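You operate a simulated robot arm through the tools that you are given. There is no shell and no other tool.

The job below is to be done with a simulated robot arm. You get a single attempt, and the scene is never put back.

Task
Swap the empty yellow cartridge for the blue one and prime the pump.
Fine: the empty one goes in the grey block's free bore; two strokes into the drip tin.

It is judged by the outcome, as a careful person would: the job done as asked, and still so three seconds after it is handed in. It fails if anything else is knocked over, pushed out of place, dropped, spilled or broken.

Robot
A 7-joint arm with a two-finger gripper, fixed in place. Base frame: the origin is at the foot of the arm, x ahead of it, y to its left, z up; the work surface is at about z = 0. Lengths are in m, angles in rad, forces in N, time in s.
With the tool pointing down near the work surface it reaches from about 0.22 to 0.56 m from the base axis. Its first joint turns from -2.897 to 2.897 rad. Payload 1.2 kg.
Tool frame: the origin (TCP) lies between the finger pads and is the grasp point; the fingertips stand 0.022 m ahead of it; z points along the fingers, y is the line along which they close. The gripper opens to 0.092 m; its body begins 0.065 m behind the TCP.
Orientation is that of the tool frame in the base frame, as [roll, pitch, yaw] about the fixed x, y, z axes, in that order (R = Rz(yaw) Ry(pitch) Rx(roll)). With the fingers straight down and closing along the base's y, the tool's x points along the base's -x, its y along +y and its z along -z.

Tools
- The arm moves only by the tool play_rows. Its argument "series" is a list of rows, each a list of 7 numbers: the shift along the base's x, y, z in units of 25 mm (1.0 is 25 mm), then the turn, a rotation vector about the base's x, y, z in units of 4 degrees (1.0 is 4 degrees), then the gripper command, from -1 (shut) to 1 (fully open), values between in proportion. In form: [[dx, dy, dz, ax, ay, az, grip], ...]. A call has 1 to 20 rows; each row shifts and turns the commanded pose from where the row before left it. A call with a number of a shift or a turn outside -1 to 1 is refused whole. Each row takes 0.2 s and may step no farther than 0.05 m and 0.15 rad from the row before; otherwise, or with a gripper value out of range, the whole call is refused. Where a pose cannot be reached the arm comes as near as it can. A force on the tool above 40 N (or 10 N above the force at the start of the call, whichever is more), or a blocked arm, ends the call early, and 0.2 s more pass. Each finger travels about 0.1436 m/s and halts on what it meets, pressing with about 26 N; the grip force reading is that of the motor and also rises with nothing between the fingers. The clock runs only during rows and for 0.2 s after the last one: add rows that do not move to give the fingers time. The reply holds the time, the measured pose of the TCP, the force on the tool along the base axes, the opening and the grip force, in the units named above and with some noise, with the torque about the TCP (base axes, N m) and any sound that the robot's microphone picked up.
- Cameras (640 x 400 px; columns grow to the right, rows downward): "scene" is fixed at [0.2147, -0.498, 0.8247]; the picture's right is [0.95, -0.32, 0.00], its down [-0.20, -0.60, -0.78] and it looks along [0.25, 0.74, -0.63] (base axes); focal length 368 px, centre (320, 200). "wrist" rides on the gripper at [0.071, 0.019, -0.102] in the tool frame; the picture's right is [-0.26, 0.97, 0.00], its down [-0.75, -0.20, -0.63] and it looks along [-0.60, -0.16, 0.78] (tool axes); focal length 280 px, centre (320, 200). There is no depth. A picture from a camera that has moved, and an enlarged one, comes with that camera's place and axes in the base frame and with its lens. The place of the scene camera against the robot may be out by one fixed shift of up to 0.025 m in any direction.
- grab_frame(camera): a new picture of that camera. No time passes.
- zoom(camera, box): a new picture of the part [left, top, right, bottom] of that camera's present view, enlarged. No time passes.
- sign_off(): hands the job in; it is judged then, once.

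Nothing tells you positions but the pictures and the camera data. Unless the task says otherwise, let go and move clear before handing in.

The tools are called by a JSON object that holds its "op" and its "data". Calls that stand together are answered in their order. play_rows: Moves the arm, as the interface text tells. Its arguments: {"type":"object","properties":{"series":{"type":"array","items":{"type":"array","items":{"type":"number"}}}},"required":["series"]} The other tools are called the same way: grab_frame (camera) takes a picture; zoom (camera, box) takes an enlarged picture of a part of a camera's view; sign_off () hands the job in.

At the start:

```text
t: 0.0
ee_pos: [0.3218, 0.0649, 0.4345]
orientation: [3.14, -0.001, 3.141]
force: [-0.2, 0.3, -0.7]
wrist_torque: [0.0, 0.03, 0.01]
gripper_width: 0.0915
grip_force: 0.0
```

scene: 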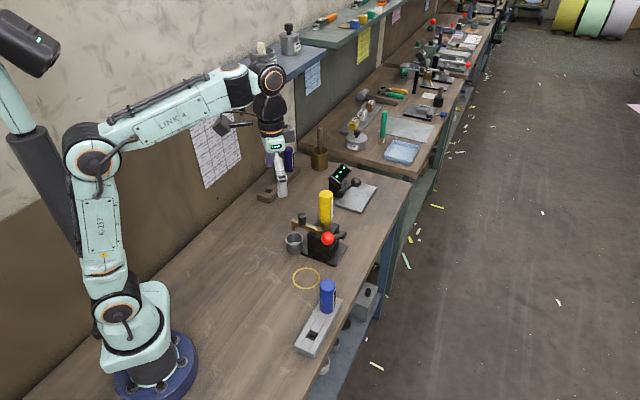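
wrist: 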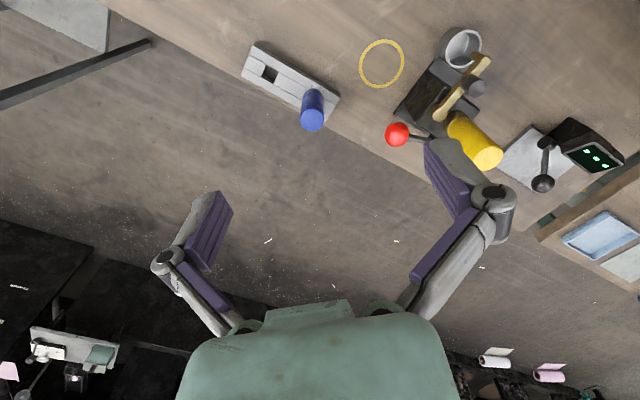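

I see a pump with the yellow cartridge standing in it, a red-knobbed lever, a grey block holding the blue cartridge with one free square bore, and a tin near the pump's nozzle. I'll look closer before moving anything.

{"op": "zoom", "data": {"camera": "scene", "box": [260, 160, 400, 270]}}

{"op": "zoom", "data": {"camera": "scene", "box": [270, 260, 400, 370]}}

{"op": "zoom", "data": {"camera": "wrist", "box": [370, 10, 640, 200]}}

{"op": "zoom", "data": {"camera": "wrist", "box": [220, 20, 420, 150]}}

```text
3.64 times, centred on (330, 215) of scene
camera zoom: at [0.2147, -0.498, 0.8247], right [0.95, -0.32, 0.0], down [-0.2, -0.6, -0.78], along [0.25, 0.74, -0.63], focal length 1338 px, centre (284, 146)
```

zoom: 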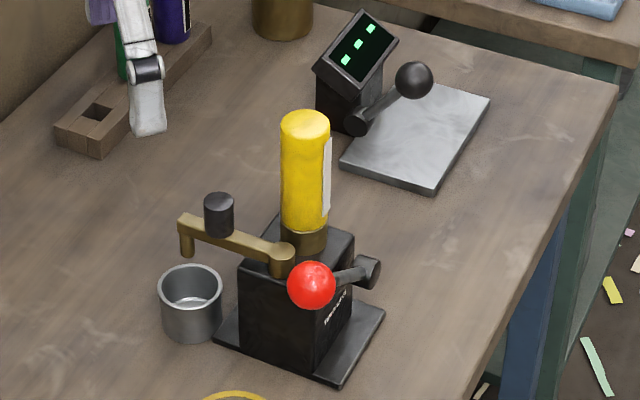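

```text
3.64 times, centred on (335, 315) of scene
camera zoom: at [0.2147, -0.498, 0.8247], right [0.95, -0.32, 0.0], down [-0.2, -0.6, -0.78], along [0.25, 0.74, -0.63], focal length 1338 px, centre (266, -218)
```

zoom: 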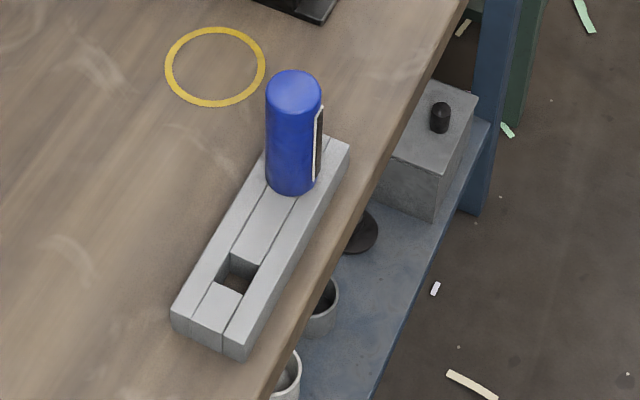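

```text
2.11 times, centred on (505, 105) of wrist
camera zoom: at [0.2488, 0.0844, 0.5364], right [0.26, 0.97, 0.0], down [0.75, -0.2, 0.62], along [0.6, -0.16, -0.78], focal length 590 px, centre (-70, 400)
```

zoom: 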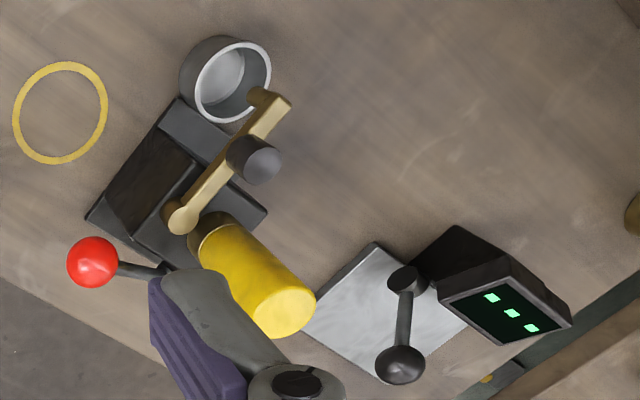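

```text
3.08 times, centred on (320, 85) of wrist
camera zoom: at [0.2488, 0.0844, 0.5364], right [0.26, 0.97, 0.0], down [0.75, -0.2, 0.62], along [0.6, -0.16, -0.78], focal length 863 px, centre (320, 554)
```

zoom: 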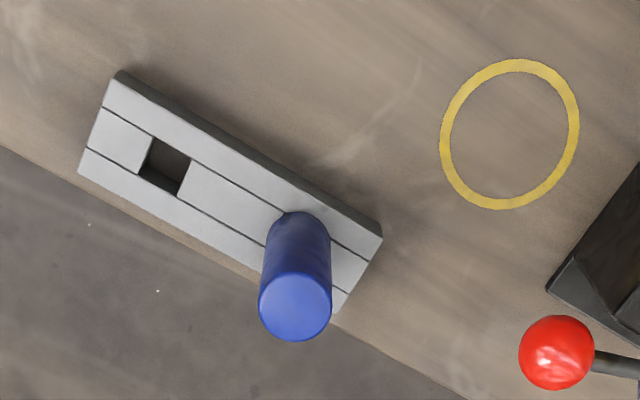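

{"op": "zoom", "data": {"camera": "scene", "box": [300, 180, 360, 220]}}

{"op": "zoom", "data": {"camera": "scene", "box": [280, 205, 360, 270]}}

{"op": "zoom", "data": {"camera": "scene", "box": [305, 270, 355, 305]}}

{"op": "zoom", "data": {"camera": "scene", "box": [320, 155, 380, 215]}}

{"op": "zoom", "data": {"camera": "scene", "box": [250, 120, 350, 210]}}

```text
10.00 times, centred on (330, 200) of scene
camera zoom: at [0.2147, -0.498, 0.8247], right [0.95, -0.32, 0.0], down [-0.2, -0.6, -0.78], along [0.25, 0.74, -0.63], focal length 3679 px, centre (220, 200)
```

zoom: 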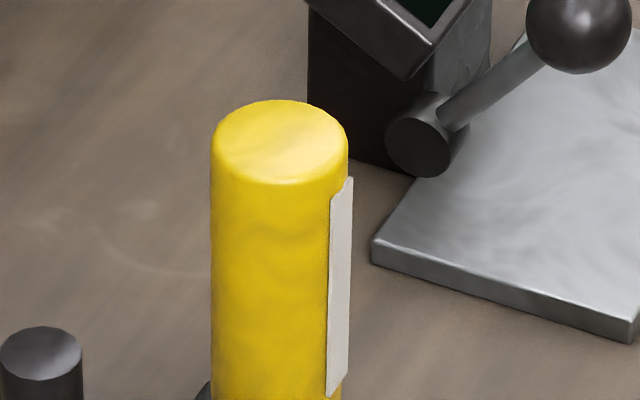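

```text
6.15 times, centred on (320, 238) of scene
camera zoom: at [0.2147, -0.498, 0.8247], right [0.95, -0.32, 0.0], down [-0.2, -0.6, -0.78], along [0.25, 0.74, -0.63], focal length 2264 px, centre (320, -31)
```

zoom: 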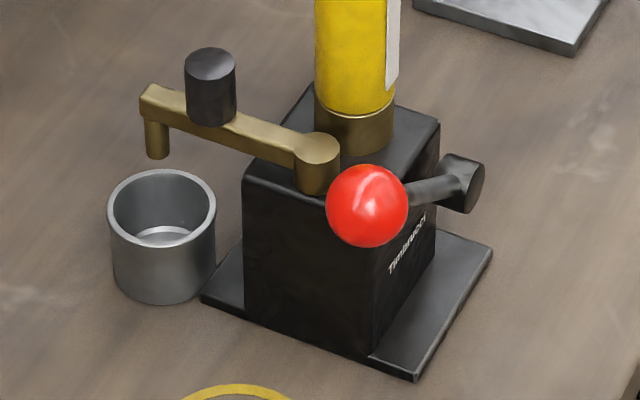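

```text
11.43 times, centred on (330, 288) of scene
camera zoom: at [0.2147, -0.498, 0.8247], right [0.95, -0.32, 0.0], down [-0.2, -0.6, -0.78], along [0.25, 0.74, -0.63], focal length 4204 px, centre (206, -800)
```

zoom: 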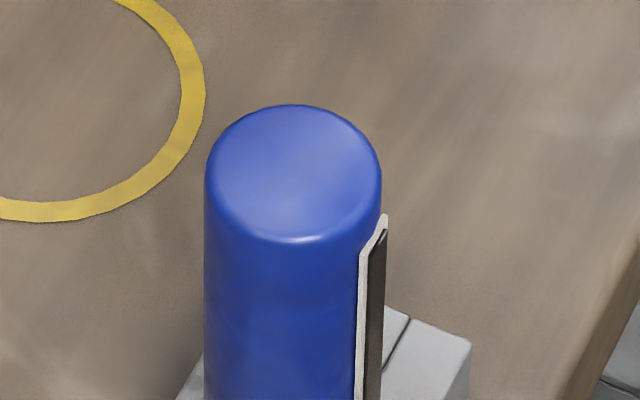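

```text
6.67 times, centred on (350, 185) of scene
camera zoom: at [0.2147, -0.498, 0.8247], right [0.95, -0.32, 0.0], down [-0.2, -0.6, -0.78], along [0.25, 0.74, -0.63], focal length 2453 px, centre (120, 300)
```

zoom: 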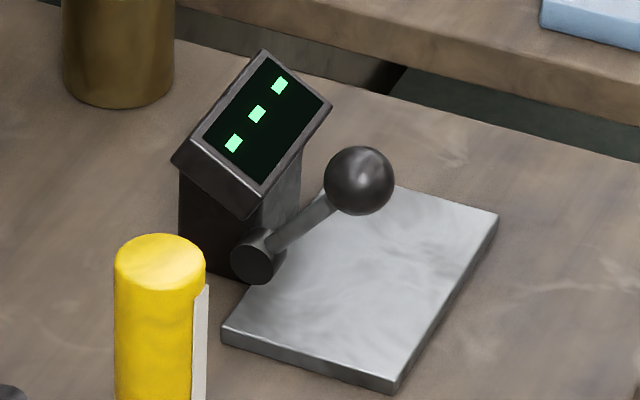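

```text
4.44 times, centred on (300, 165) of scene
camera zoom: at [0.2147, -0.498, 0.8247], right [0.95, -0.32, 0.0], down [-0.2, -0.6, -0.78], along [0.25, 0.74, -0.63], focal length 1635 px, centre (409, 356)
```

zoom: 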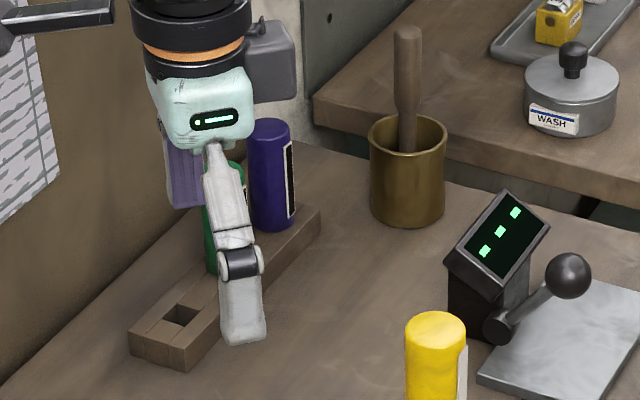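

The pump's lever has the red ball, and a brass spout arm reaches toward the tin. A wooden block with purple and green cartridges, and a device with a black lever, are not part of the job. I'll move the wrist camera to look at the pump from above and nearer.

{"op": "play_rows", "data": {"series": [[-0.2, 0.8, 0, 0, 0, 0, 1], [-0.2, 0.8, 0, 0, 0, 0, 1], [-0.2, 0.8, -0.2, 0, 0, 0, 1], [-0.2, 0.8, -0.2, 0, 0, 0, 1], [-0.2, 0.8, -0.2, 0, 0, 0, 1], [-0.2, 0.8, -0.2, 0, 0, 0, 1], [-0.2, 0.8, -0.2, 0, 0, 0, 1], [-0.2, 0.6, -0.2, 0, 0, 0, 1], [0, 0, 0, 0, 0, 0, 1], [0, 0, 0, 0, 0, 0, 1]]}}

{"op": "grab_frame", "data": {"camera": "wrist"}}

{"op": "grab_frame", "data": {"camera": "scene"}}

```text
t: 2.2
ee_pos: [0.2811, 0.2218, 0.4046]
orientation: [3.141, 0.0, 3.141]
force: [0.1, -0.2, 0.3]
wrist_torque: [-0.01, -0.02, 0.01]
gripper_width: 0.0921
grip_force: 0.0
```

```text
taken
camera wrist: at [0.2088, 0.2411, 0.5059], right [0.26, 0.97, 0.0], down [0.75, -0.2, 0.62], along [0.6, -0.16, -0.78], focal length 280 px, centre (320, 200)
```

wrist: 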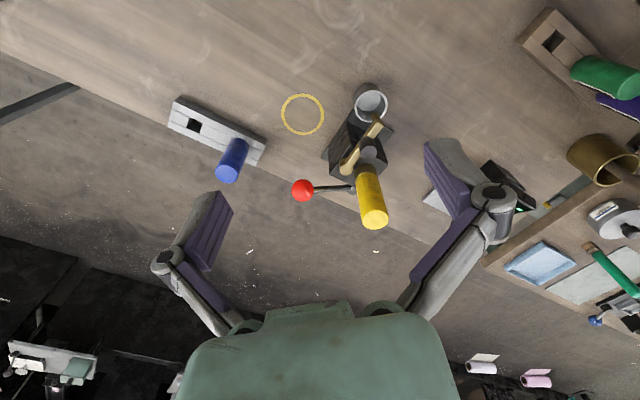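

```text
taken
```

scene: 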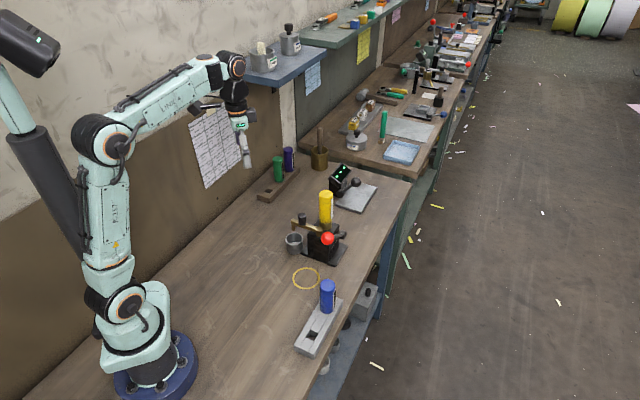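

{"op": "zoom", "data": {"camera": "wrist", "box": [270, 70, 430, 240]}}

{"op": "zoom", "data": {"camera": "wrist", "box": [320, 75, 400, 130]}}

{"op": "zoom", "data": {"camera": "wrist", "box": [320, 120, 400, 200]}}

{"op": "zoom", "data": {"camera": "wrist", "box": [160, 90, 280, 190]}}

```text
2.35 times, centred on (350, 155) of wrist
camera zoom: at [0.2088, 0.2411, 0.5059], right [0.26, 0.97, 0.0], down [0.75, -0.2, 0.62], along [0.6, -0.16, -0.78], focal length 660 px, centre (249, 306)
```

zoom: 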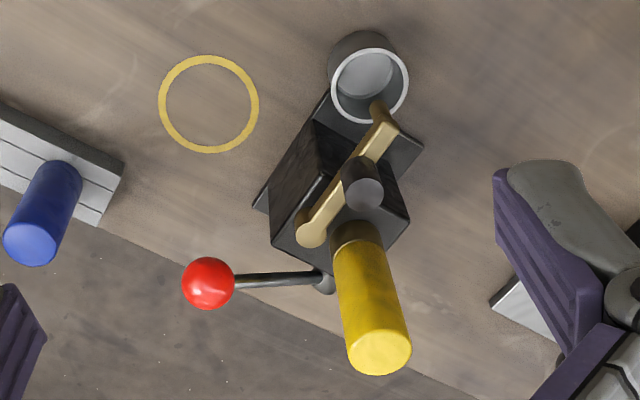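

```text
7.27 times, centred on (360, 102) of wrist
camera zoom: at [0.2088, 0.2411, 0.5059], right [0.26, 0.97, 0.0], down [0.75, -0.2, 0.62], along [0.6, -0.16, -0.78], focal length 2039 px, centre (29, 909)
```

zoom: 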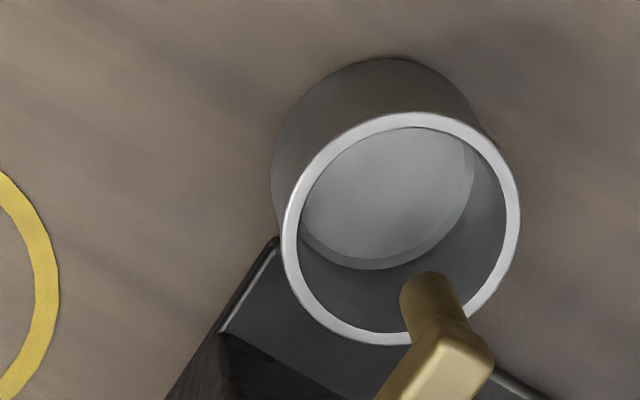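

```text
5.00 times, centred on (360, 160) of wrist
camera zoom: at [0.2088, 0.2411, 0.5059], right [0.26, 0.97, 0.0], down [0.75, -0.2, 0.62], along [0.6, -0.16, -0.78], focal length 1402 px, centre (120, 400)
```

zoom: 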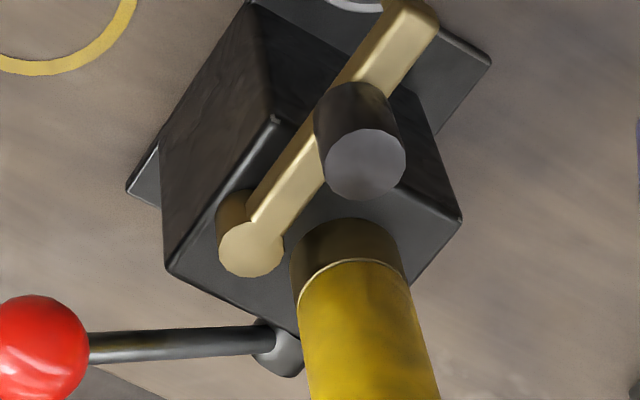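

```text
4.00 times, centred on (220, 140) of wrist
camera zoom: at [0.2088, 0.2411, 0.5059], right [0.26, 0.97, 0.0], down [0.75, -0.2, 0.62], along [0.6, -0.16, -0.78], focal length 1122 px, centre (720, 440)
```

zoom: 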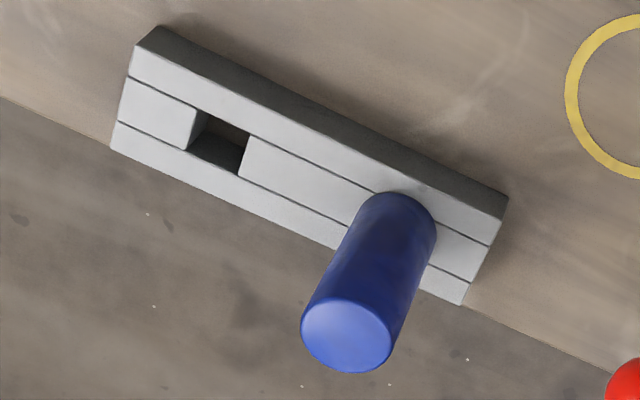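

The ball lever pivots on the pump's (+x, -y) face; the spout already ends above the tin, and yellow's top is near (0.48, 0.25, 0.22). Next I'll turn the wrist camera to see the lever side from -y.

{"op": "play_rows", "data": {"series": [[0.3, -0.18, -0.05, 0, 0, 1, 1], [0.3, -0.18, -0.05, 0, 0, 1, 1], [0.3, -0.18, -0.05, 0, 0, 1, 1], [0.3, -0.18, -0.05, 0, 0, 1, 1], [0.3, -0.18, -0.05, 0, 0, 1, 1], [0.3, -0.18, -0.05, 0, 0, 1, 1], [0.3, -0.18, -0.05, 0, 0, 1, 1], [0.3, -0.18, -0.05, 0, 0, 1, 1], [0.3, -0.18, -0.05, 0, 0, 1, 1], [0.3, -0.18, -0.05, 0, 0, 1, 1], [0.3, -0.18, -0.05, 0, 0, 1, 1], [0.3, -0.18, -0.05, 0, 0, 1, 1], [0.3, -0.18, -0.05, 0, 0, 1, 1], [0.3, -0.18, -0.05, 0, 0, 1, 1], [0.3, -0.18, -0.05, 0, 0, 1, 1], [0.3, -0.18, -0.05, 0, 0, 1, 1], [0.3, -0.18, -0.05, 0, 0, 1, 1], [0.3, -0.18, -0.05, 0, 0, 1, 1], [0.3, -0.18, -0.05, 0, 0, 1, 1], [0.3, -0.18, -0.05, 0, 0, 1, 1]]}}

{"op": "grab_frame", "data": {"camera": "wrist"}}

{"op": "grab_frame", "data": {"camera": "scene"}}

```text
t: 6.4
ee_pos: [0.4309, 0.1311, 0.3798]
orientation: [3.14, -0.001, -1.742]
force: [0.2, 0.5, 0.1]
wrist_torque: [0.02, -0.03, 0.01]
gripper_width: 0.092
grip_force: 0.1
```

```text
taken
camera wrist: at [0.399, 0.0646, 0.4826], right [-0.91, 0.42, 0.0], down [0.33, 0.71, 0.62], along [0.26, 0.57, -0.78], focal length 280 px, centre (320, 200)
```

wrist: 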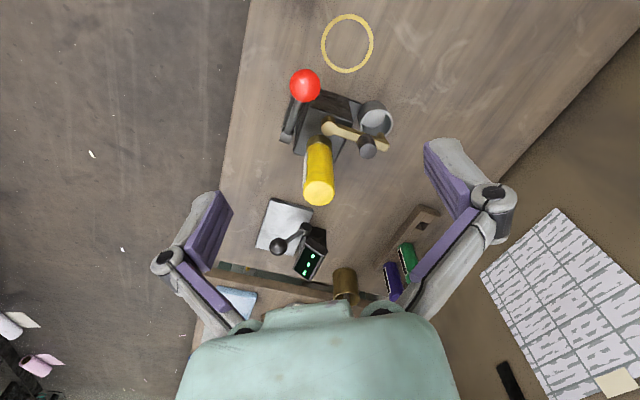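

```text
taken
```

scene: 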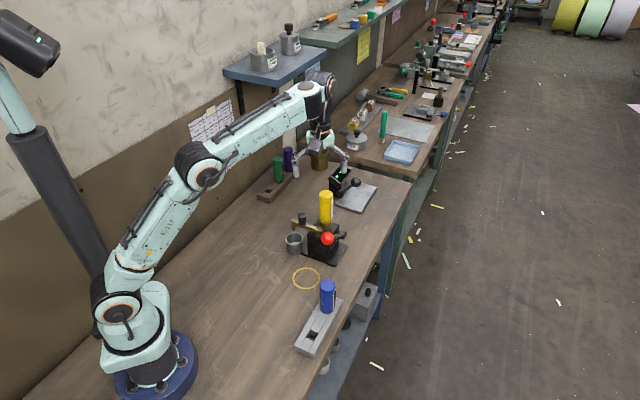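

{"op": "zoom", "data": {"camera": "wrist", "box": [265, 60, 405, 210]}}

{"op": "zoom", "data": {"camera": "wrist", "box": [270, 60, 350, 110]}}

{"op": "zoom", "data": {"camera": "wrist", "box": [270, 80, 350, 150]}}

{"op": "zoom", "data": {"camera": "wrist", "box": [320, 90, 400, 170]}}

{"op": "zoom", "data": {"camera": "wrist", "box": [230, 190, 370, 300]}}

```text
2.67 times, centred on (335, 135) of wrist
camera zoom: at [0.399, 0.0646, 0.4826], right [-0.91, 0.42, 0.0], down [0.33, 0.71, 0.62], along [0.26, 0.57, -0.78], focal length 748 px, centre (280, 373)
```

zoom: 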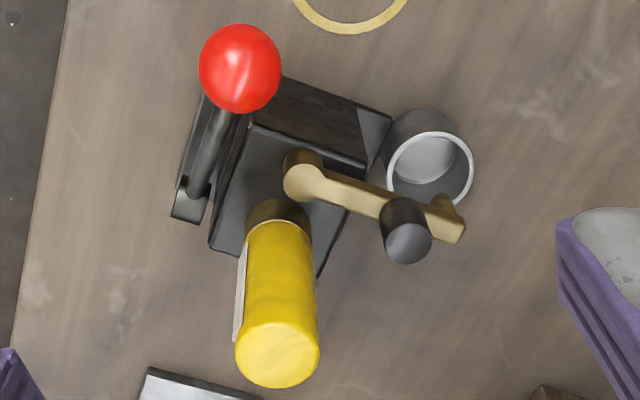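

```text
8.00 times, centred on (310, 85) of wrist
camera zoom: at [0.399, 0.0646, 0.4826], right [-0.91, 0.42, 0.0], down [0.33, 0.71, 0.62], along [0.26, 0.57, -0.78], focal length 2243 px, centre (400, 1120)
```

zoom: 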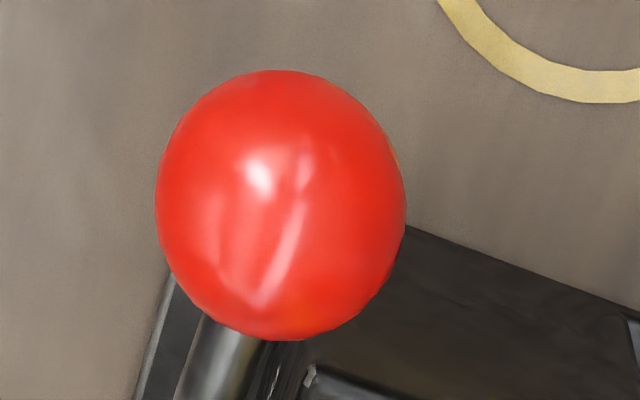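

```text
5.71 times, centred on (310, 115) of wrist
camera zoom: at [0.399, 0.0646, 0.4826], right [-0.91, 0.42, 0.0], down [0.33, 0.71, 0.62], along [0.26, 0.57, -0.78], focal length 1602 px, centre (377, 686)
```

zoom: 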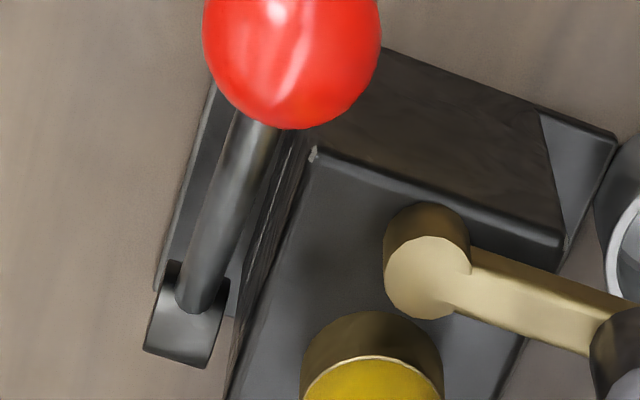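

```text
5.00 times, centred on (360, 130) of wrist
camera zoom: at [0.399, 0.0646, 0.4826], right [-0.91, 0.42, 0.0], down [0.33, 0.71, 0.62], along [0.26, 0.57, -0.78], focal length 1402 px, centre (120, 550)
```

zoom: 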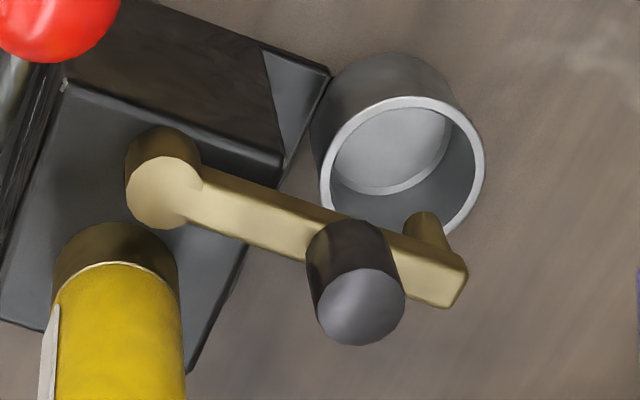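

```text
3.64 times, centred on (300, 245) of wrist
camera zoom: at [0.399, 0.0646, 0.4826], right [-0.91, 0.42, 0.0], down [0.33, 0.71, 0.62], along [0.26, 0.57, -0.78], focal length 1020 px, centre (393, 36)
```

zoom: 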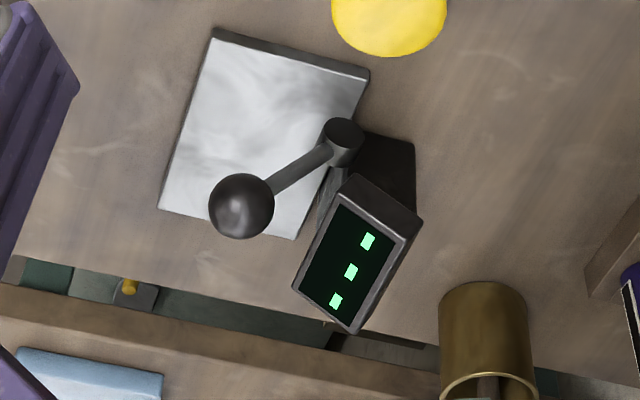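

The lever ball is at about (0.455, 0.147, 0.154) and its hub near (0.528, 0.22, 0.082), so it swings in a vertical plane at 45°. I'll now go above the yellow cartridge with the fingers closing along (0.7, -0.7) and measure it from there.

{"op": "play_rows", "data": {"series": [[0.215, 0.463, -0.26, 0, 0, -0.88, 1], [0.215, 0.463, -0.26, 0, 0, -0.88, 1], [0.215, 0.463, -0.26, 0, 0, -0.88, 1], [0.215, 0.463, -0.26, 0, 0, -0.88, 1], [0.215, 0.463, -0.26, 0, 0, -0.88, 1], [0.215, 0.463, -0.26, 0, 0, -0.88, 1], [0.215, 0.463, -0.26, 0, 0, -0.88, 1], [0.215, 0.463, -0.26, 0, 0, -0.88, 1], [0.215, 0.463, -0.26, 0, 0, -0.88, 1], [0.215, 0.463, -0.26, 0, 0, -0.87, 1], [0, 0, 0, 0, 0, 0, 1], [0, 0, 0, 0, 0, 0, 1]]}}

{"op": "grab_frame", "data": {"camera": "wrist"}}

{"op": "grab_frame", "data": {"camera": "scene"}}

```text
t: 9.0
ee_pos: [0.4616, 0.2403, 0.3055]
orientation: [3.14, 0.0, -2.36]
force: [-0.6, 0.2, 0.4]
wrist_torque: [0.0, 0.01, -0.01]
gripper_width: 0.0918
grip_force: 0.1
out of reach, approached as far as the arm can: row 7, 8, 9, 10
```

```text
taken
camera wrist: at [0.3963, 0.2041, 0.4066], right [-0.49, 0.87, 0.0], down [0.68, 0.39, 0.62], along [0.54, 0.31, -0.78], focal length 280 px, centre (320, 200)
```

wrist: 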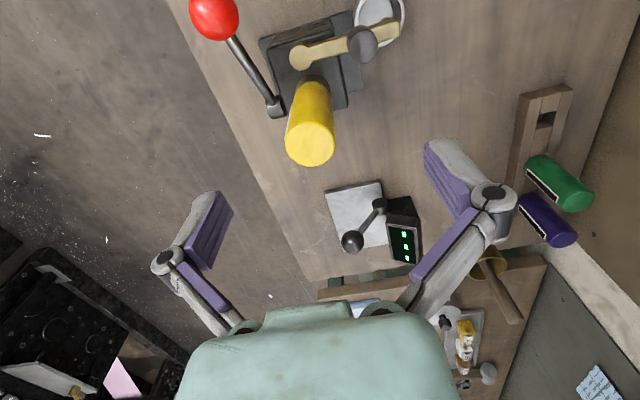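

```text
taken
```

scene: 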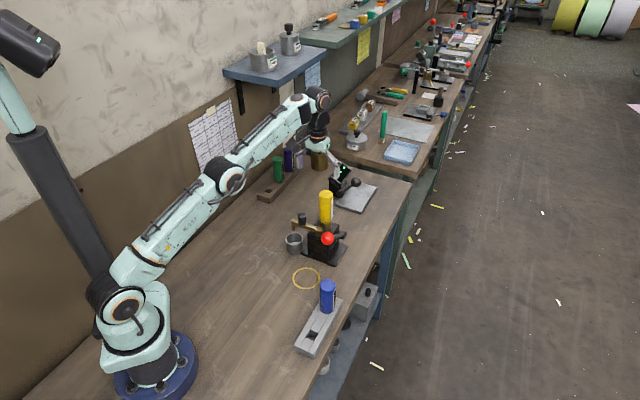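

Reach is limited here at this height, about 0.52 m from the base axis, and it grows lower down, so I'll approach the yellow cartridge low. First I'll take close views from this pose.

{"op": "zoom", "data": {"camera": "wrist", "box": [270, 70, 350, 170]}}

{"op": "zoom", "data": {"camera": "wrist", "box": [180, 0, 410, 130]}}

{"op": "zoom", "data": {"camera": "scene", "box": [300, 170, 380, 220]}}

```text
4.00 times, centred on (310, 120) of wrist
camera zoom: at [0.3963, 0.2041, 0.4066], right [-0.49, 0.87, 0.0], down [0.68, 0.39, 0.62], along [0.54, 0.31, -0.78], focal length 1122 px, centre (360, 520)
```

zoom: 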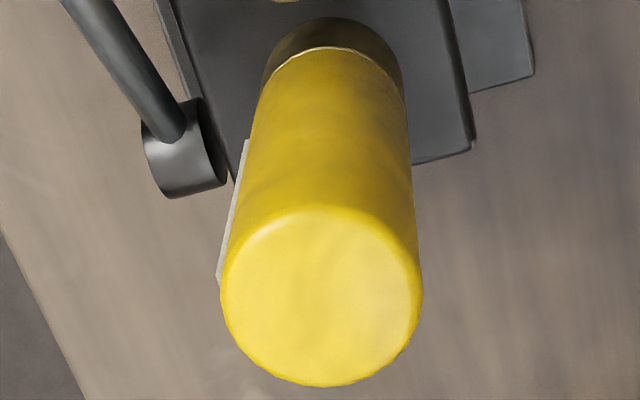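

```text
2.78 times, centred on (295, 65) of wrist
camera zoom: at [0.3963, 0.2041, 0.4066], right [-0.49, 0.87, 0.0], down [0.68, 0.39, 0.62], along [0.54, 0.31, -0.78], focal length 780 px, centre (390, 576)
```

zoom: 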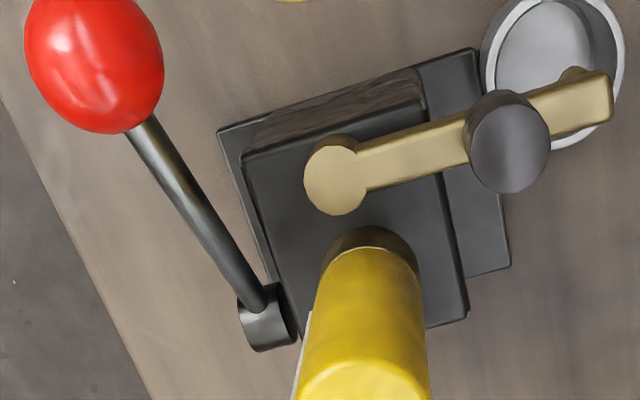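

```text
8.00 times, centred on (340, 195) of scene
camera zoom: at [0.2147, -0.498, 0.8247], right [0.95, -0.32, 0.0], down [-0.2, -0.6, -0.78], along [0.25, 0.74, -0.63], focal length 2943 px, centre (160, 240)
```

zoom: 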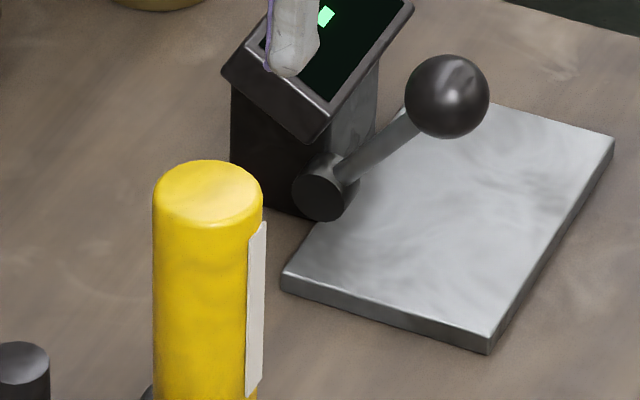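

Yellow's axis is at about (0.4847, 0.2465), its body runs from z≈0.128 to 0.2185, and it is 37 mm across. I'll descend a little first to learn where the commanded pose really is after the reach limit.

{"op": "play_rows", "data": {"series": [[0, 0, -1, 0, 0, 0, 1], [0, 0, -1, 0, 0, 0, 1], [0, 0, 0, 0, 0, 0, 1]]}}

```text
t: 9.8
ee_pos: [0.4613, 0.2413, 0.2555]
orientation: [3.14, 0.0, -2.357]
force: [-0.4, 0.2, -0.2]
wrist_torque: [0.02, 0.02, 0.0]
gripper_width: 0.092
grip_force: 0.0
```

{"op": "play_rows", "data": {"series": [[0.365, -0.365, 0, 0, 0, 0, 1], [0, 0, -0.7, 0, 0, 0, 1], [0, 0, -0.7, 0, 0, 0, 1], [0, 0, -0.7, 0, 0, 0, 1], [0, 0, -0.64, 0, 0, 0, 1], [0, 0, 0, 0, 0, 0, 1]]}}

{"op": "grab_frame", "data": {"camera": "wrist"}}

{"op": "grab_frame", "data": {"camera": "scene"}}

{"op": "zoom", "data": {"camera": "scene", "box": [270, 130, 400, 270]}}

```text
t: 11.2
ee_pos: [0.4711, 0.2308, 0.188]
orientation: [3.139, 0.0, -2.359]
force: [0.7, -0.1, 0.0]
wrist_torque: [0.0, 0.03, 0.0]
gripper_width: 0.092
grip_force: 0.1
```

```text
taken
camera wrist: at [0.4056, 0.1943, 0.2893], right [-0.5, 0.87, 0.0], down [0.68, 0.39, 0.62], along [0.54, 0.31, -0.78], focal length 280 px, centre (320, 200)
```

wrist: 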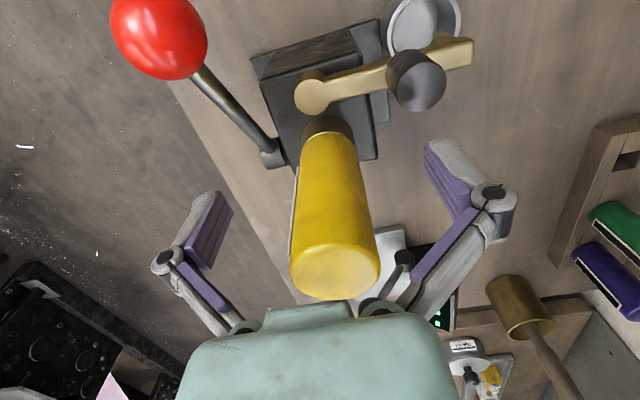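

```text
taken
```

scene: 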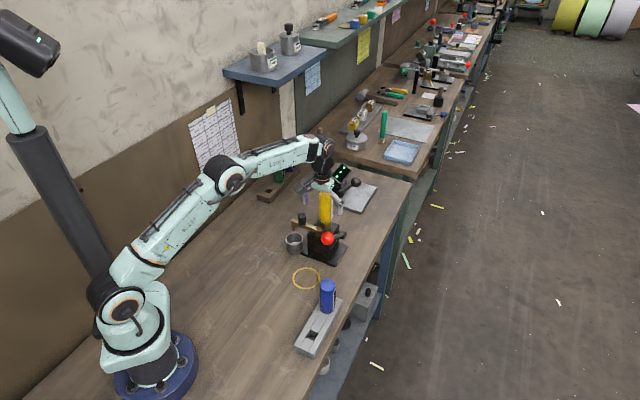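

```text
2.86 times, centred on (335, 200) of scene
camera zoom: at [0.2147, -0.498, 0.8247], right [0.95, -0.32, 0.0], down [-0.2, -0.6, -0.78], along [0.25, 0.74, -0.63], focal length 1051 px, centre (277, 200)
```

zoom: 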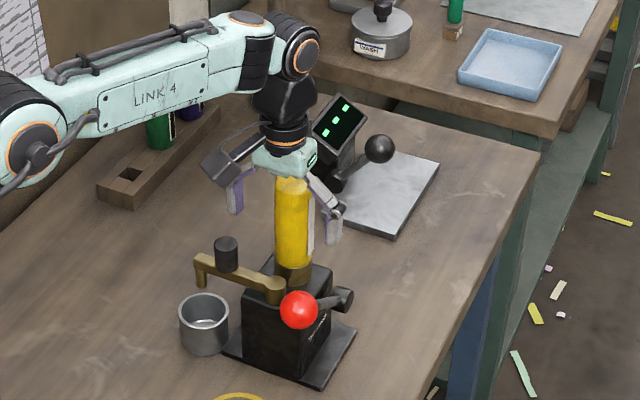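

The fingers straddle the yellow cartridge with its top clear of the palm. I'll move the last 20 mm forward, then down to mid-body, and check before closing.

{"op": "play_rows", "data": {"series": [[0.28, 0.306, 0, 0, 0, 0, 1], [0.28, 0.306, 0, 0, 0, 0, 1], [0, 0, -0.32, 0, 0, 0, 1], [0, 0, -0.32, 0, 0, 0, 1], [0, 0, 0, 0, 0, 0, 1]]}}

{"op": "grab_frame", "data": {"camera": "wrist"}}

{"op": "zoom", "data": {"camera": "scene", "box": [270, 150, 380, 260]}}

```text
t: 12.4
ee_pos: [0.4834, 0.2451, 0.1723]
orientation: [3.142, 0.0, -2.357]
force: [0.0, 0.3, 0.5]
wrist_torque: [-0.01, 0.0, 0.01]
gripper_width: 0.0918
grip_force: 0.0
```

```text
taken
camera wrist: at [0.4187, 0.209, 0.273], right [-0.5, 0.87, 0.0], down [0.68, 0.39, 0.62], along [0.54, 0.31, -0.78], focal length 280 px, centre (320, 200)
```

wrist: 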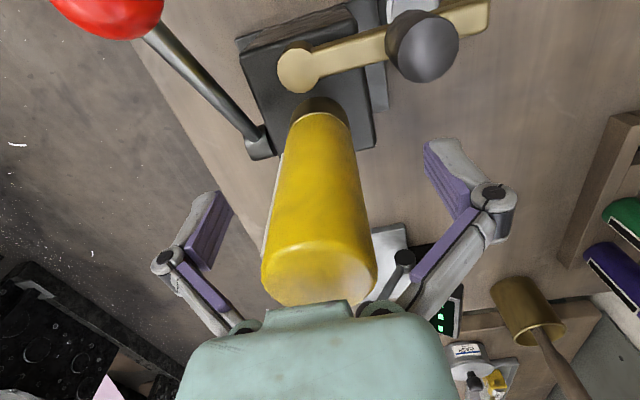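

```text
3.64 times, centred on (325, 205) of scene
camera zoom: at [0.2147, -0.498, 0.8247], right [0.95, -0.32, 0.0], down [-0.2, -0.6, -0.78], along [0.25, 0.74, -0.63], focal length 1338 px, centre (302, 182)
```

zoom: 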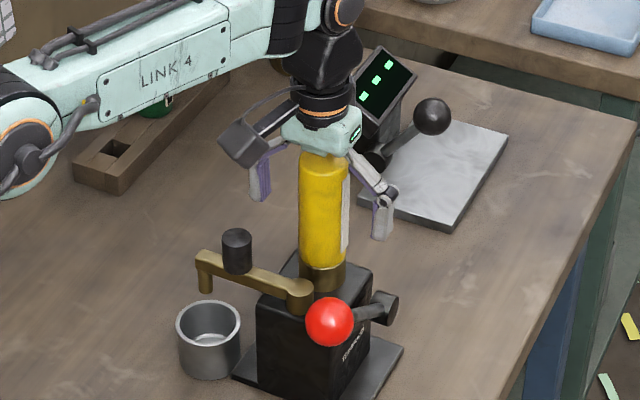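

Well placed. A tiny correction, then I close on the yellow cartridge.

{"op": "play_rows", "data": {"series": [[0.05, 0.04, 0, 0, 0, 0, 1], [0, 0, 0, 0, 0, 0, 1], [0, 0, 0, 0, 0, 0, 0], [0, 0, 0, 0, 0, 0, -0.5], [0, 0, 0, 0, 0, 0, -1], [0, 0, 0, 0, 0, 0, -1]]}}

{"op": "grab_frame", "data": {"camera": "wrist"}}

```text
t: 13.8
ee_pos: [0.4864, 0.2455, 0.1718]
orientation: [3.141, 0.001, -2.358]
force: [2.5, -2.9, 4.3]
wrist_torque: [0.02, 0.09, -0.09]
gripper_width: 0.0404
grip_force: 26.2
```

```text
taken
camera wrist: at [0.4209, 0.2101, 0.2732], right [-0.49, 0.87, 0.0], down [0.68, 0.39, 0.63], along [0.54, 0.31, -0.78], focal length 280 px, centre (320, 200)
```

wrist: 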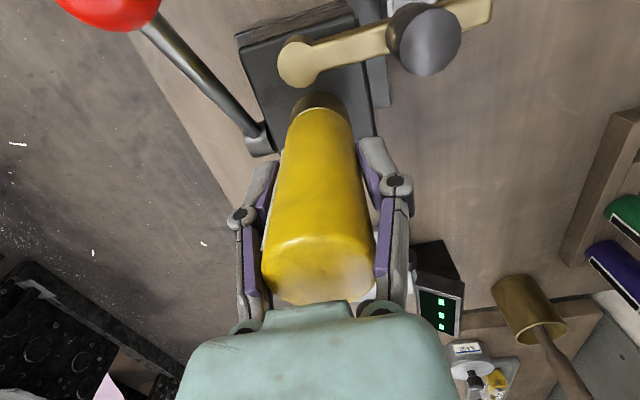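

The grip is on (40 mm, 26 N). I lift gently and straight, watching the force for any lock.

{"op": "play_rows", "data": {"series": [[0, 0, 0.2, 0, 0, 0, -1], [0, 0, 0.2, 0, 0, 0, -1], [0, 0, 0, 0, 0, 0, -1]]}}

{"op": "zoom", "data": {"camera": "scene", "box": [280, 170, 370, 260]}}

```text
t: 14.6
ee_pos: [0.4853, 0.2458, 0.1815]
orientation: [3.139, 0.0, -2.357]
force: [-0.3, 1.2, -1.6]
wrist_torque: [-0.01, 0.01, -0.02]
gripper_width: 0.0404
grip_force: 26.1
```

```text
4.44 times, centred on (325, 215) of scene
camera zoom: at [0.2147, -0.498, 0.8247], right [0.95, -0.32, 0.0], down [-0.2, -0.6, -0.78], along [0.25, 0.74, -0.63], focal length 1635 px, centre (298, 133)
```

zoom: 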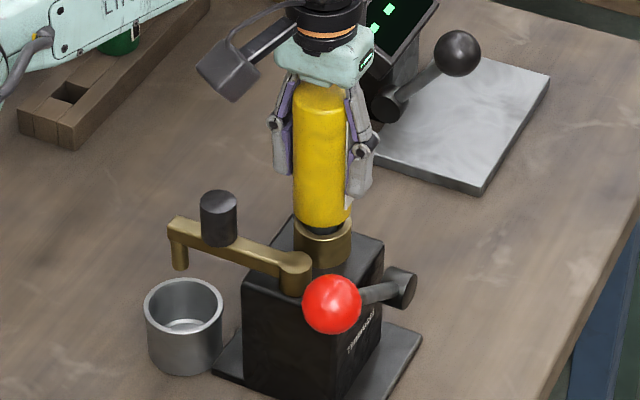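

It comes free: the body has risen and its dark neck is showing. I continue lifting.

{"op": "play_rows", "data": {"series": [[0, 0, 0.3, 0, 0, 0, -1], [0, 0, 0.3, 0, 0, 0, -1], [0, 0, 0.3, 0, 0, 0, -1], [0, 0, 0.3, 0, 0, 0, -1], [0, 0, 0, 0, 0, 0, -1]]}}

{"op": "zoom", "data": {"camera": "scene", "box": [280, 150, 370, 250]}}

{"op": "grab_frame", "data": {"camera": "wrist"}}

```text
t: 15.8
ee_pos: [0.4865, 0.2464, 0.2105]
orientation: [3.14, 0.0, -2.357]
force: [0.0, 0.4, -1.8]
wrist_torque: [0.0, -0.02, 0.03]
gripper_width: 0.04
grip_force: 26.8
```

```text
4.00 times, centred on (325, 200) of scene
camera zoom: at [0.2147, -0.498, 0.8247], right [0.95, -0.32, 0.0], down [-0.2, -0.6, -0.78], along [0.25, 0.74, -0.63], focal length 1472 px, centre (300, 200)
```

zoom: 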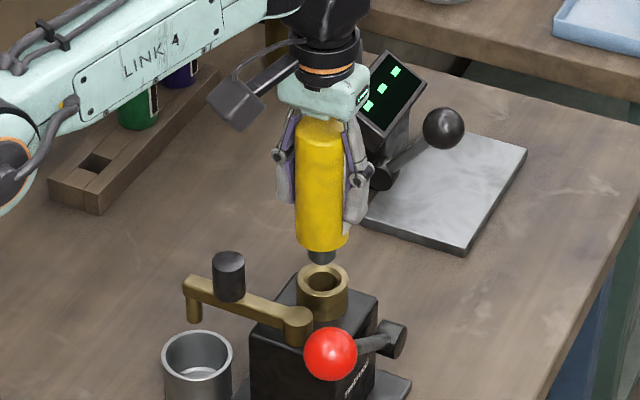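

```text
taken
camera wrist: at [0.4205, 0.2108, 0.3134], right [-0.5, 0.87, 0.0], down [0.68, 0.39, 0.62], along [0.54, 0.31, -0.78], focal length 280 px, centre (320, 200)
```

wrist: 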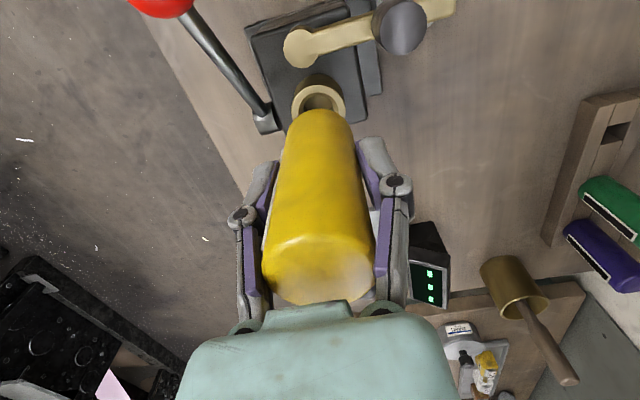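

{"op": "zoom", "data": {"camera": "scene", "box": [305, 195, 350, 230]}}

{"op": "zoom", "data": {"camera": "wrist", "box": [270, 50, 370, 140]}}

```text
11.43 times, centred on (328, 212) of scene
camera zoom: at [0.2147, -0.498, 0.8247], right [0.95, -0.32, 0.0], down [-0.2, -0.6, -0.78], along [0.25, 0.74, -0.63], focal length 4204 px, centre (234, 57)
```

zoom: 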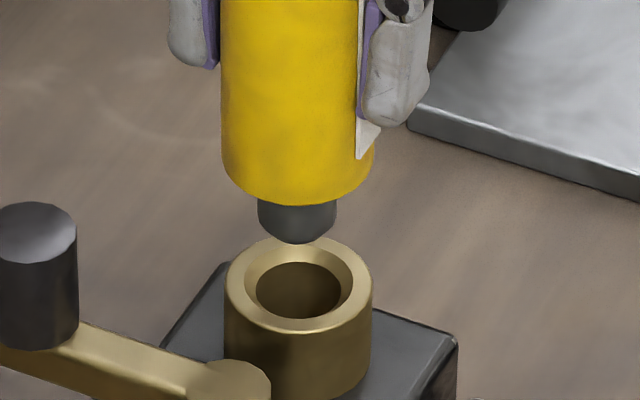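

```text
4.44 times, centred on (320, 95) of wrist
camera zoom: at [0.4205, 0.2108, 0.3134], right [-0.5, 0.87, 0.0], down [0.68, 0.39, 0.62], along [0.54, 0.31, -0.78], focal length 1246 px, centre (320, 667)
```

zoom: 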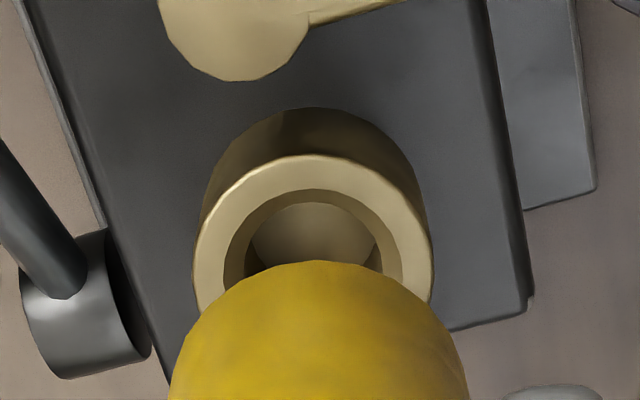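

The neck is round (about 19.5 mm across, 18 mm long), and the socket has a chamfered mouth. I carry yellow up and over toward the grey block's free bore at about (0.354, -0.029).

{"op": "play_rows", "data": {"series": [[0, 0, 0.5, 0, 0, 0, -1], [0, 0, 0.5, 0, 0, 0, -1], [-0.5, -0.6, 0.6, 0, 0, 0, -1], [-0.5, -0.6, 0.6, 0, 0, 0, -1], [-0.5, -0.6, 0.6, 0, 0, 0, -1], [-0.5, -0.6, 0.6, 0, 0, 0, -1], [-0.36, -0.95, 0, 0, 0, 0, -1], [-0.36, -0.95, 0, 0, 0, 0, -1], [-0.36, -0.95, 0, 0, 0, 0, -1], [-0.36, -0.95, 0, 0, 0, 0, -1], [-0.36, -0.95, 0, 0, 0, 0, -1], [-0.36, -0.95, 0, 0, 0, 0, -1], [-0.36, -0.95, 0, 0, 0, 0, -1], [-0.36, -0.95, 0, 0, 0, 0, -1], [-0.36, -0.95, 0, 0, 0, 0, -1], [0, 0, 0, 0, 0, 0, -1]]}}

{"op": "grab_frame", "data": {"camera": "wrist"}}

{"op": "grab_frame", "data": {"camera": "scene"}}

```text
t: 19.2
ee_pos: [0.354, -0.0286, 0.2962]
orientation: [3.141, 0.0, -2.359]
force: [-0.9, -0.2, -1.8]
wrist_torque: [0.01, 0.02, 0.0]
gripper_width: 0.0397
grip_force: 26.1
```

```text
taken
camera wrist: at [0.2889, -0.0644, 0.3983], right [-0.5, 0.87, 0.0], down [0.68, 0.39, 0.62], along [0.54, 0.31, -0.78], focal length 280 px, centre (320, 200)
```

wrist: 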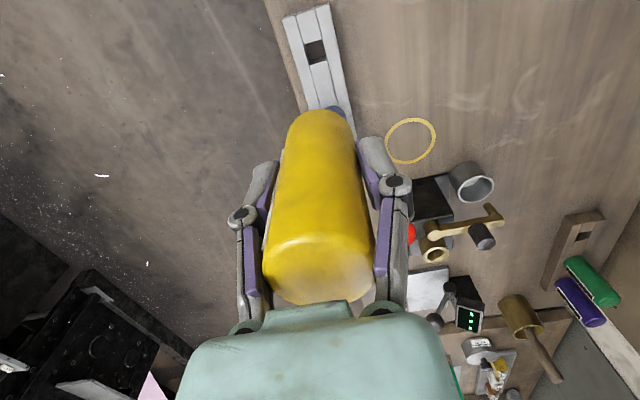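

```text
taken
```

scene: 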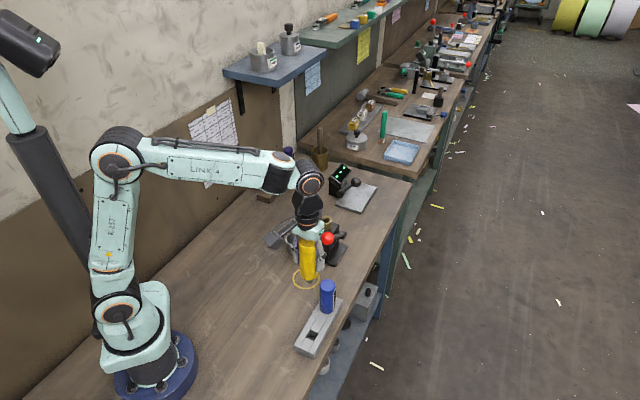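

{"op": "zoom", "data": {"camera": "wrist", "box": [280, 0, 360, 110]}}

{"op": "zoom", "data": {"camera": "wrist", "box": [296, 35, 336, 67]}}

```text
3.64 times, centred on (320, 55) of wrist
camera zoom: at [0.2889, -0.0644, 0.3983], right [-0.5, 0.87, 0.0], down [0.68, 0.39, 0.62], along [0.54, 0.31, -0.78], focal length 1020 px, centre (320, 727)
```

zoom: 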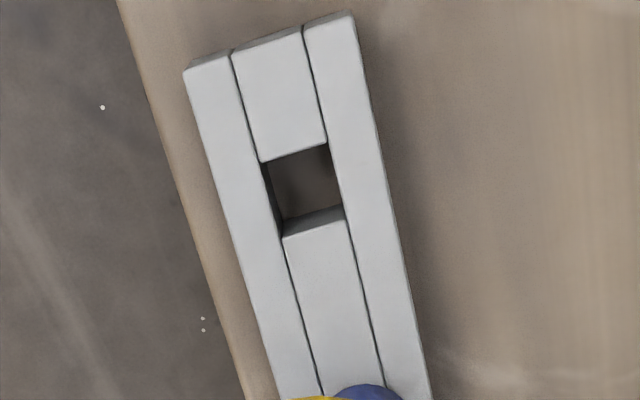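

```text
12.50 times, centred on (316, 51) of wrist
camera zoom: at [0.2889, -0.0644, 0.3983], right [-0.5, 0.87, 0.0], down [0.68, 0.39, 0.62], along [0.54, 0.31, -0.78], focal length 3505 px, centre (370, 2062)
```

zoom: 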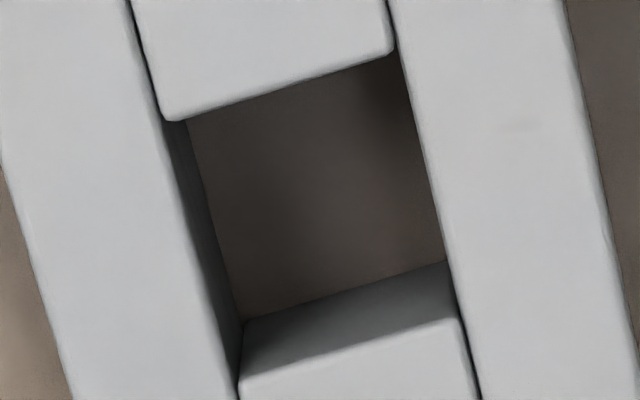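

{"op": "play_rows", "data": {"series": [[0, -0.228, -0.7, 0, 0, 0, -1], [0, 0, -0.7, 0, 0, 0, -1], [0, 0, -0.7, 0, 0, 0, -1], [0, 0, -0.7, 0, 0, 0, -1], [0, 0, -0.7, 0, 0, 0, -1], [0, 0, -0.7, 0, 0, 0, -1], [0, 0, -0.7, 0, 0, 0, -1], [0, 0, -0.7, 0, 0, 0, -1], [0, 0, -0.2, 0, 0, 0, -1], [0, 0, 0, 0, 0, 0, -1]]}}

{"op": "grab_frame", "data": {"camera": "wrist"}}

{"op": "zoom", "data": {"camera": "wrist", "box": [270, 0, 370, 130]}}

{"op": "zoom", "data": {"camera": "scene", "box": [270, 250, 380, 370]}}

```text
t: 21.4
ee_pos: [0.354, -0.0323, 0.1517]
orientation: [3.139, -0.001, -2.358]
force: [-0.1, -0.3, -1.4]
wrist_torque: [-0.01, 0.01, 0.0]
gripper_width: 0.0393
grip_force: 25.8
```

```text
taken
camera wrist: at [0.2888, -0.0691, 0.253], right [-0.5, 0.87, 0.0], down [0.68, 0.39, 0.62], along [0.54, 0.31, -0.78], focal length 280 px, centre (320, 200)
```

wrist: 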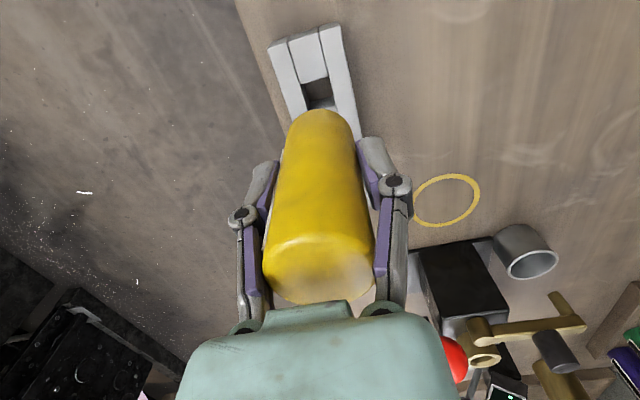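

```text
3.08 times, centred on (320, 65) of wrist
camera zoom: at [0.2888, -0.0691, 0.253], right [-0.5, 0.87, 0.0], down [0.68, 0.39, 0.62], along [0.54, 0.31, -0.78], focal length 863 px, centre (320, 615)
```

zoom: 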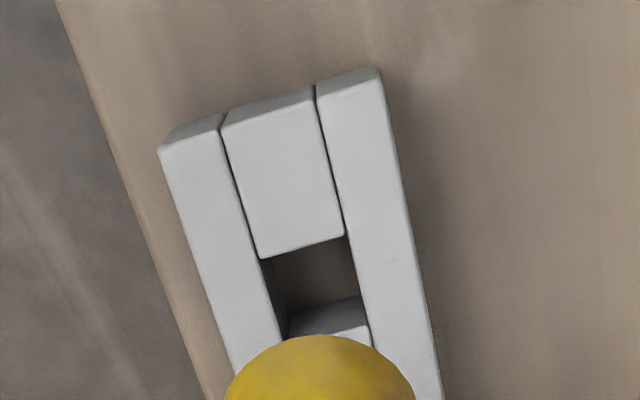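

```text
3.33 times, centred on (325, 310) of scene
camera zoom: at [0.2147, -0.498, 0.8247], right [0.95, -0.32, 0.0], down [-0.2, -0.6, -0.78], along [0.25, 0.74, -0.63], focal length 1226 px, centre (303, -167)
```

zoom: 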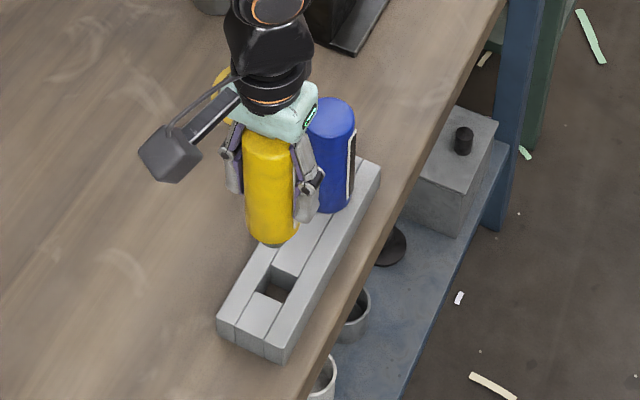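

{"op": "zoom", "data": {"camera": "scene", "box": [300, 300, 350, 350]}}

{"op": "play_rows", "data": {"series": [[0, 0, -0.5, 0, 0, 0, -1], [0, 0, -0.5, 0, 0, 0, -1], [0, 0, 0, 0, 0, 0, -1], [0, 0, 0, 0, 0, 0, -1]]}}

{"op": "zoom", "data": {"camera": "scene", "box": [300, 300, 350, 350]}}

{"op": "zoom", "data": {"camera": "wrist", "box": [270, 0, 370, 130]}}

```text
8.00 times, centred on (325, 325) of scene
camera zoom: at [0.2147, -0.498, 0.8247], right [0.95, -0.32, 0.0], down [-0.2, -0.6, -0.78], along [0.25, 0.74, -0.63], focal length 2943 px, centre (280, -800)
```

zoom: 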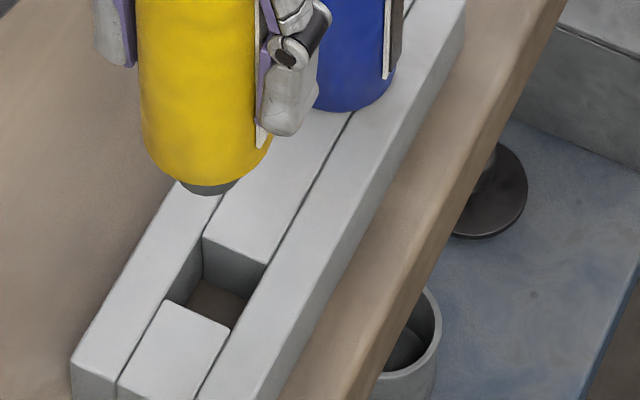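

```text
t: 22.4
ee_pos: [0.3539, -0.0324, 0.1255]
orientation: [3.14, 0.001, -2.358]
force: [1.1, -0.7, -1.2]
wrist_torque: [-0.03, 0.01, 0.03]
gripper_width: 0.0392
grip_force: 26.2
```

```text
8.00 times, centred on (325, 325) of scene
camera zoom: at [0.2147, -0.498, 0.8247], right [0.95, -0.32, 0.0], down [-0.2, -0.6, -0.78], along [0.25, 0.74, -0.63], focal length 2943 px, centre (280, -800)
```

zoom: 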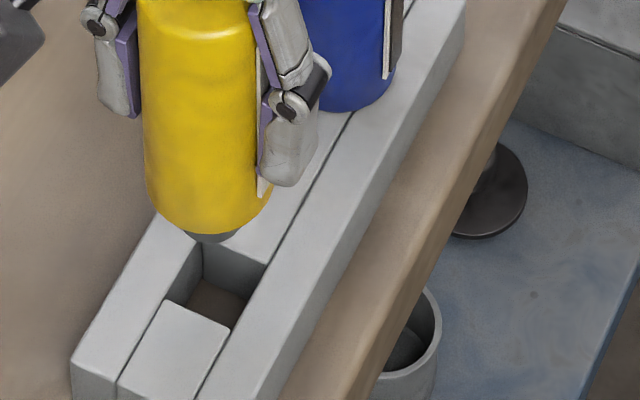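

```text
3.08 times, centred on (320, 65) of wrist
camera zoom: at [0.2891, -0.0687, 0.2277], right [-0.5, 0.87, 0.0], down [0.68, 0.39, 0.62], along [0.54, 0.31, -0.78], focal length 863 px, centre (320, 615)
```

zoom: 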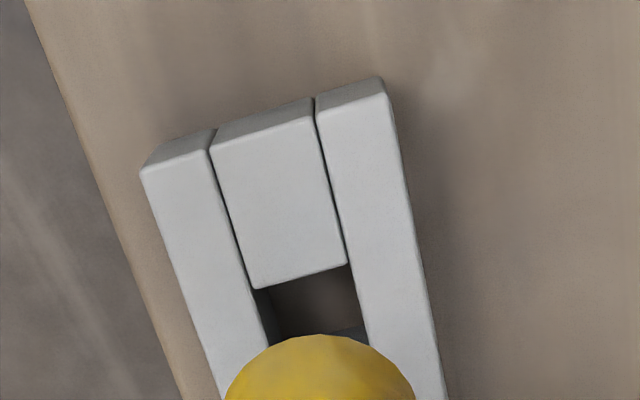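

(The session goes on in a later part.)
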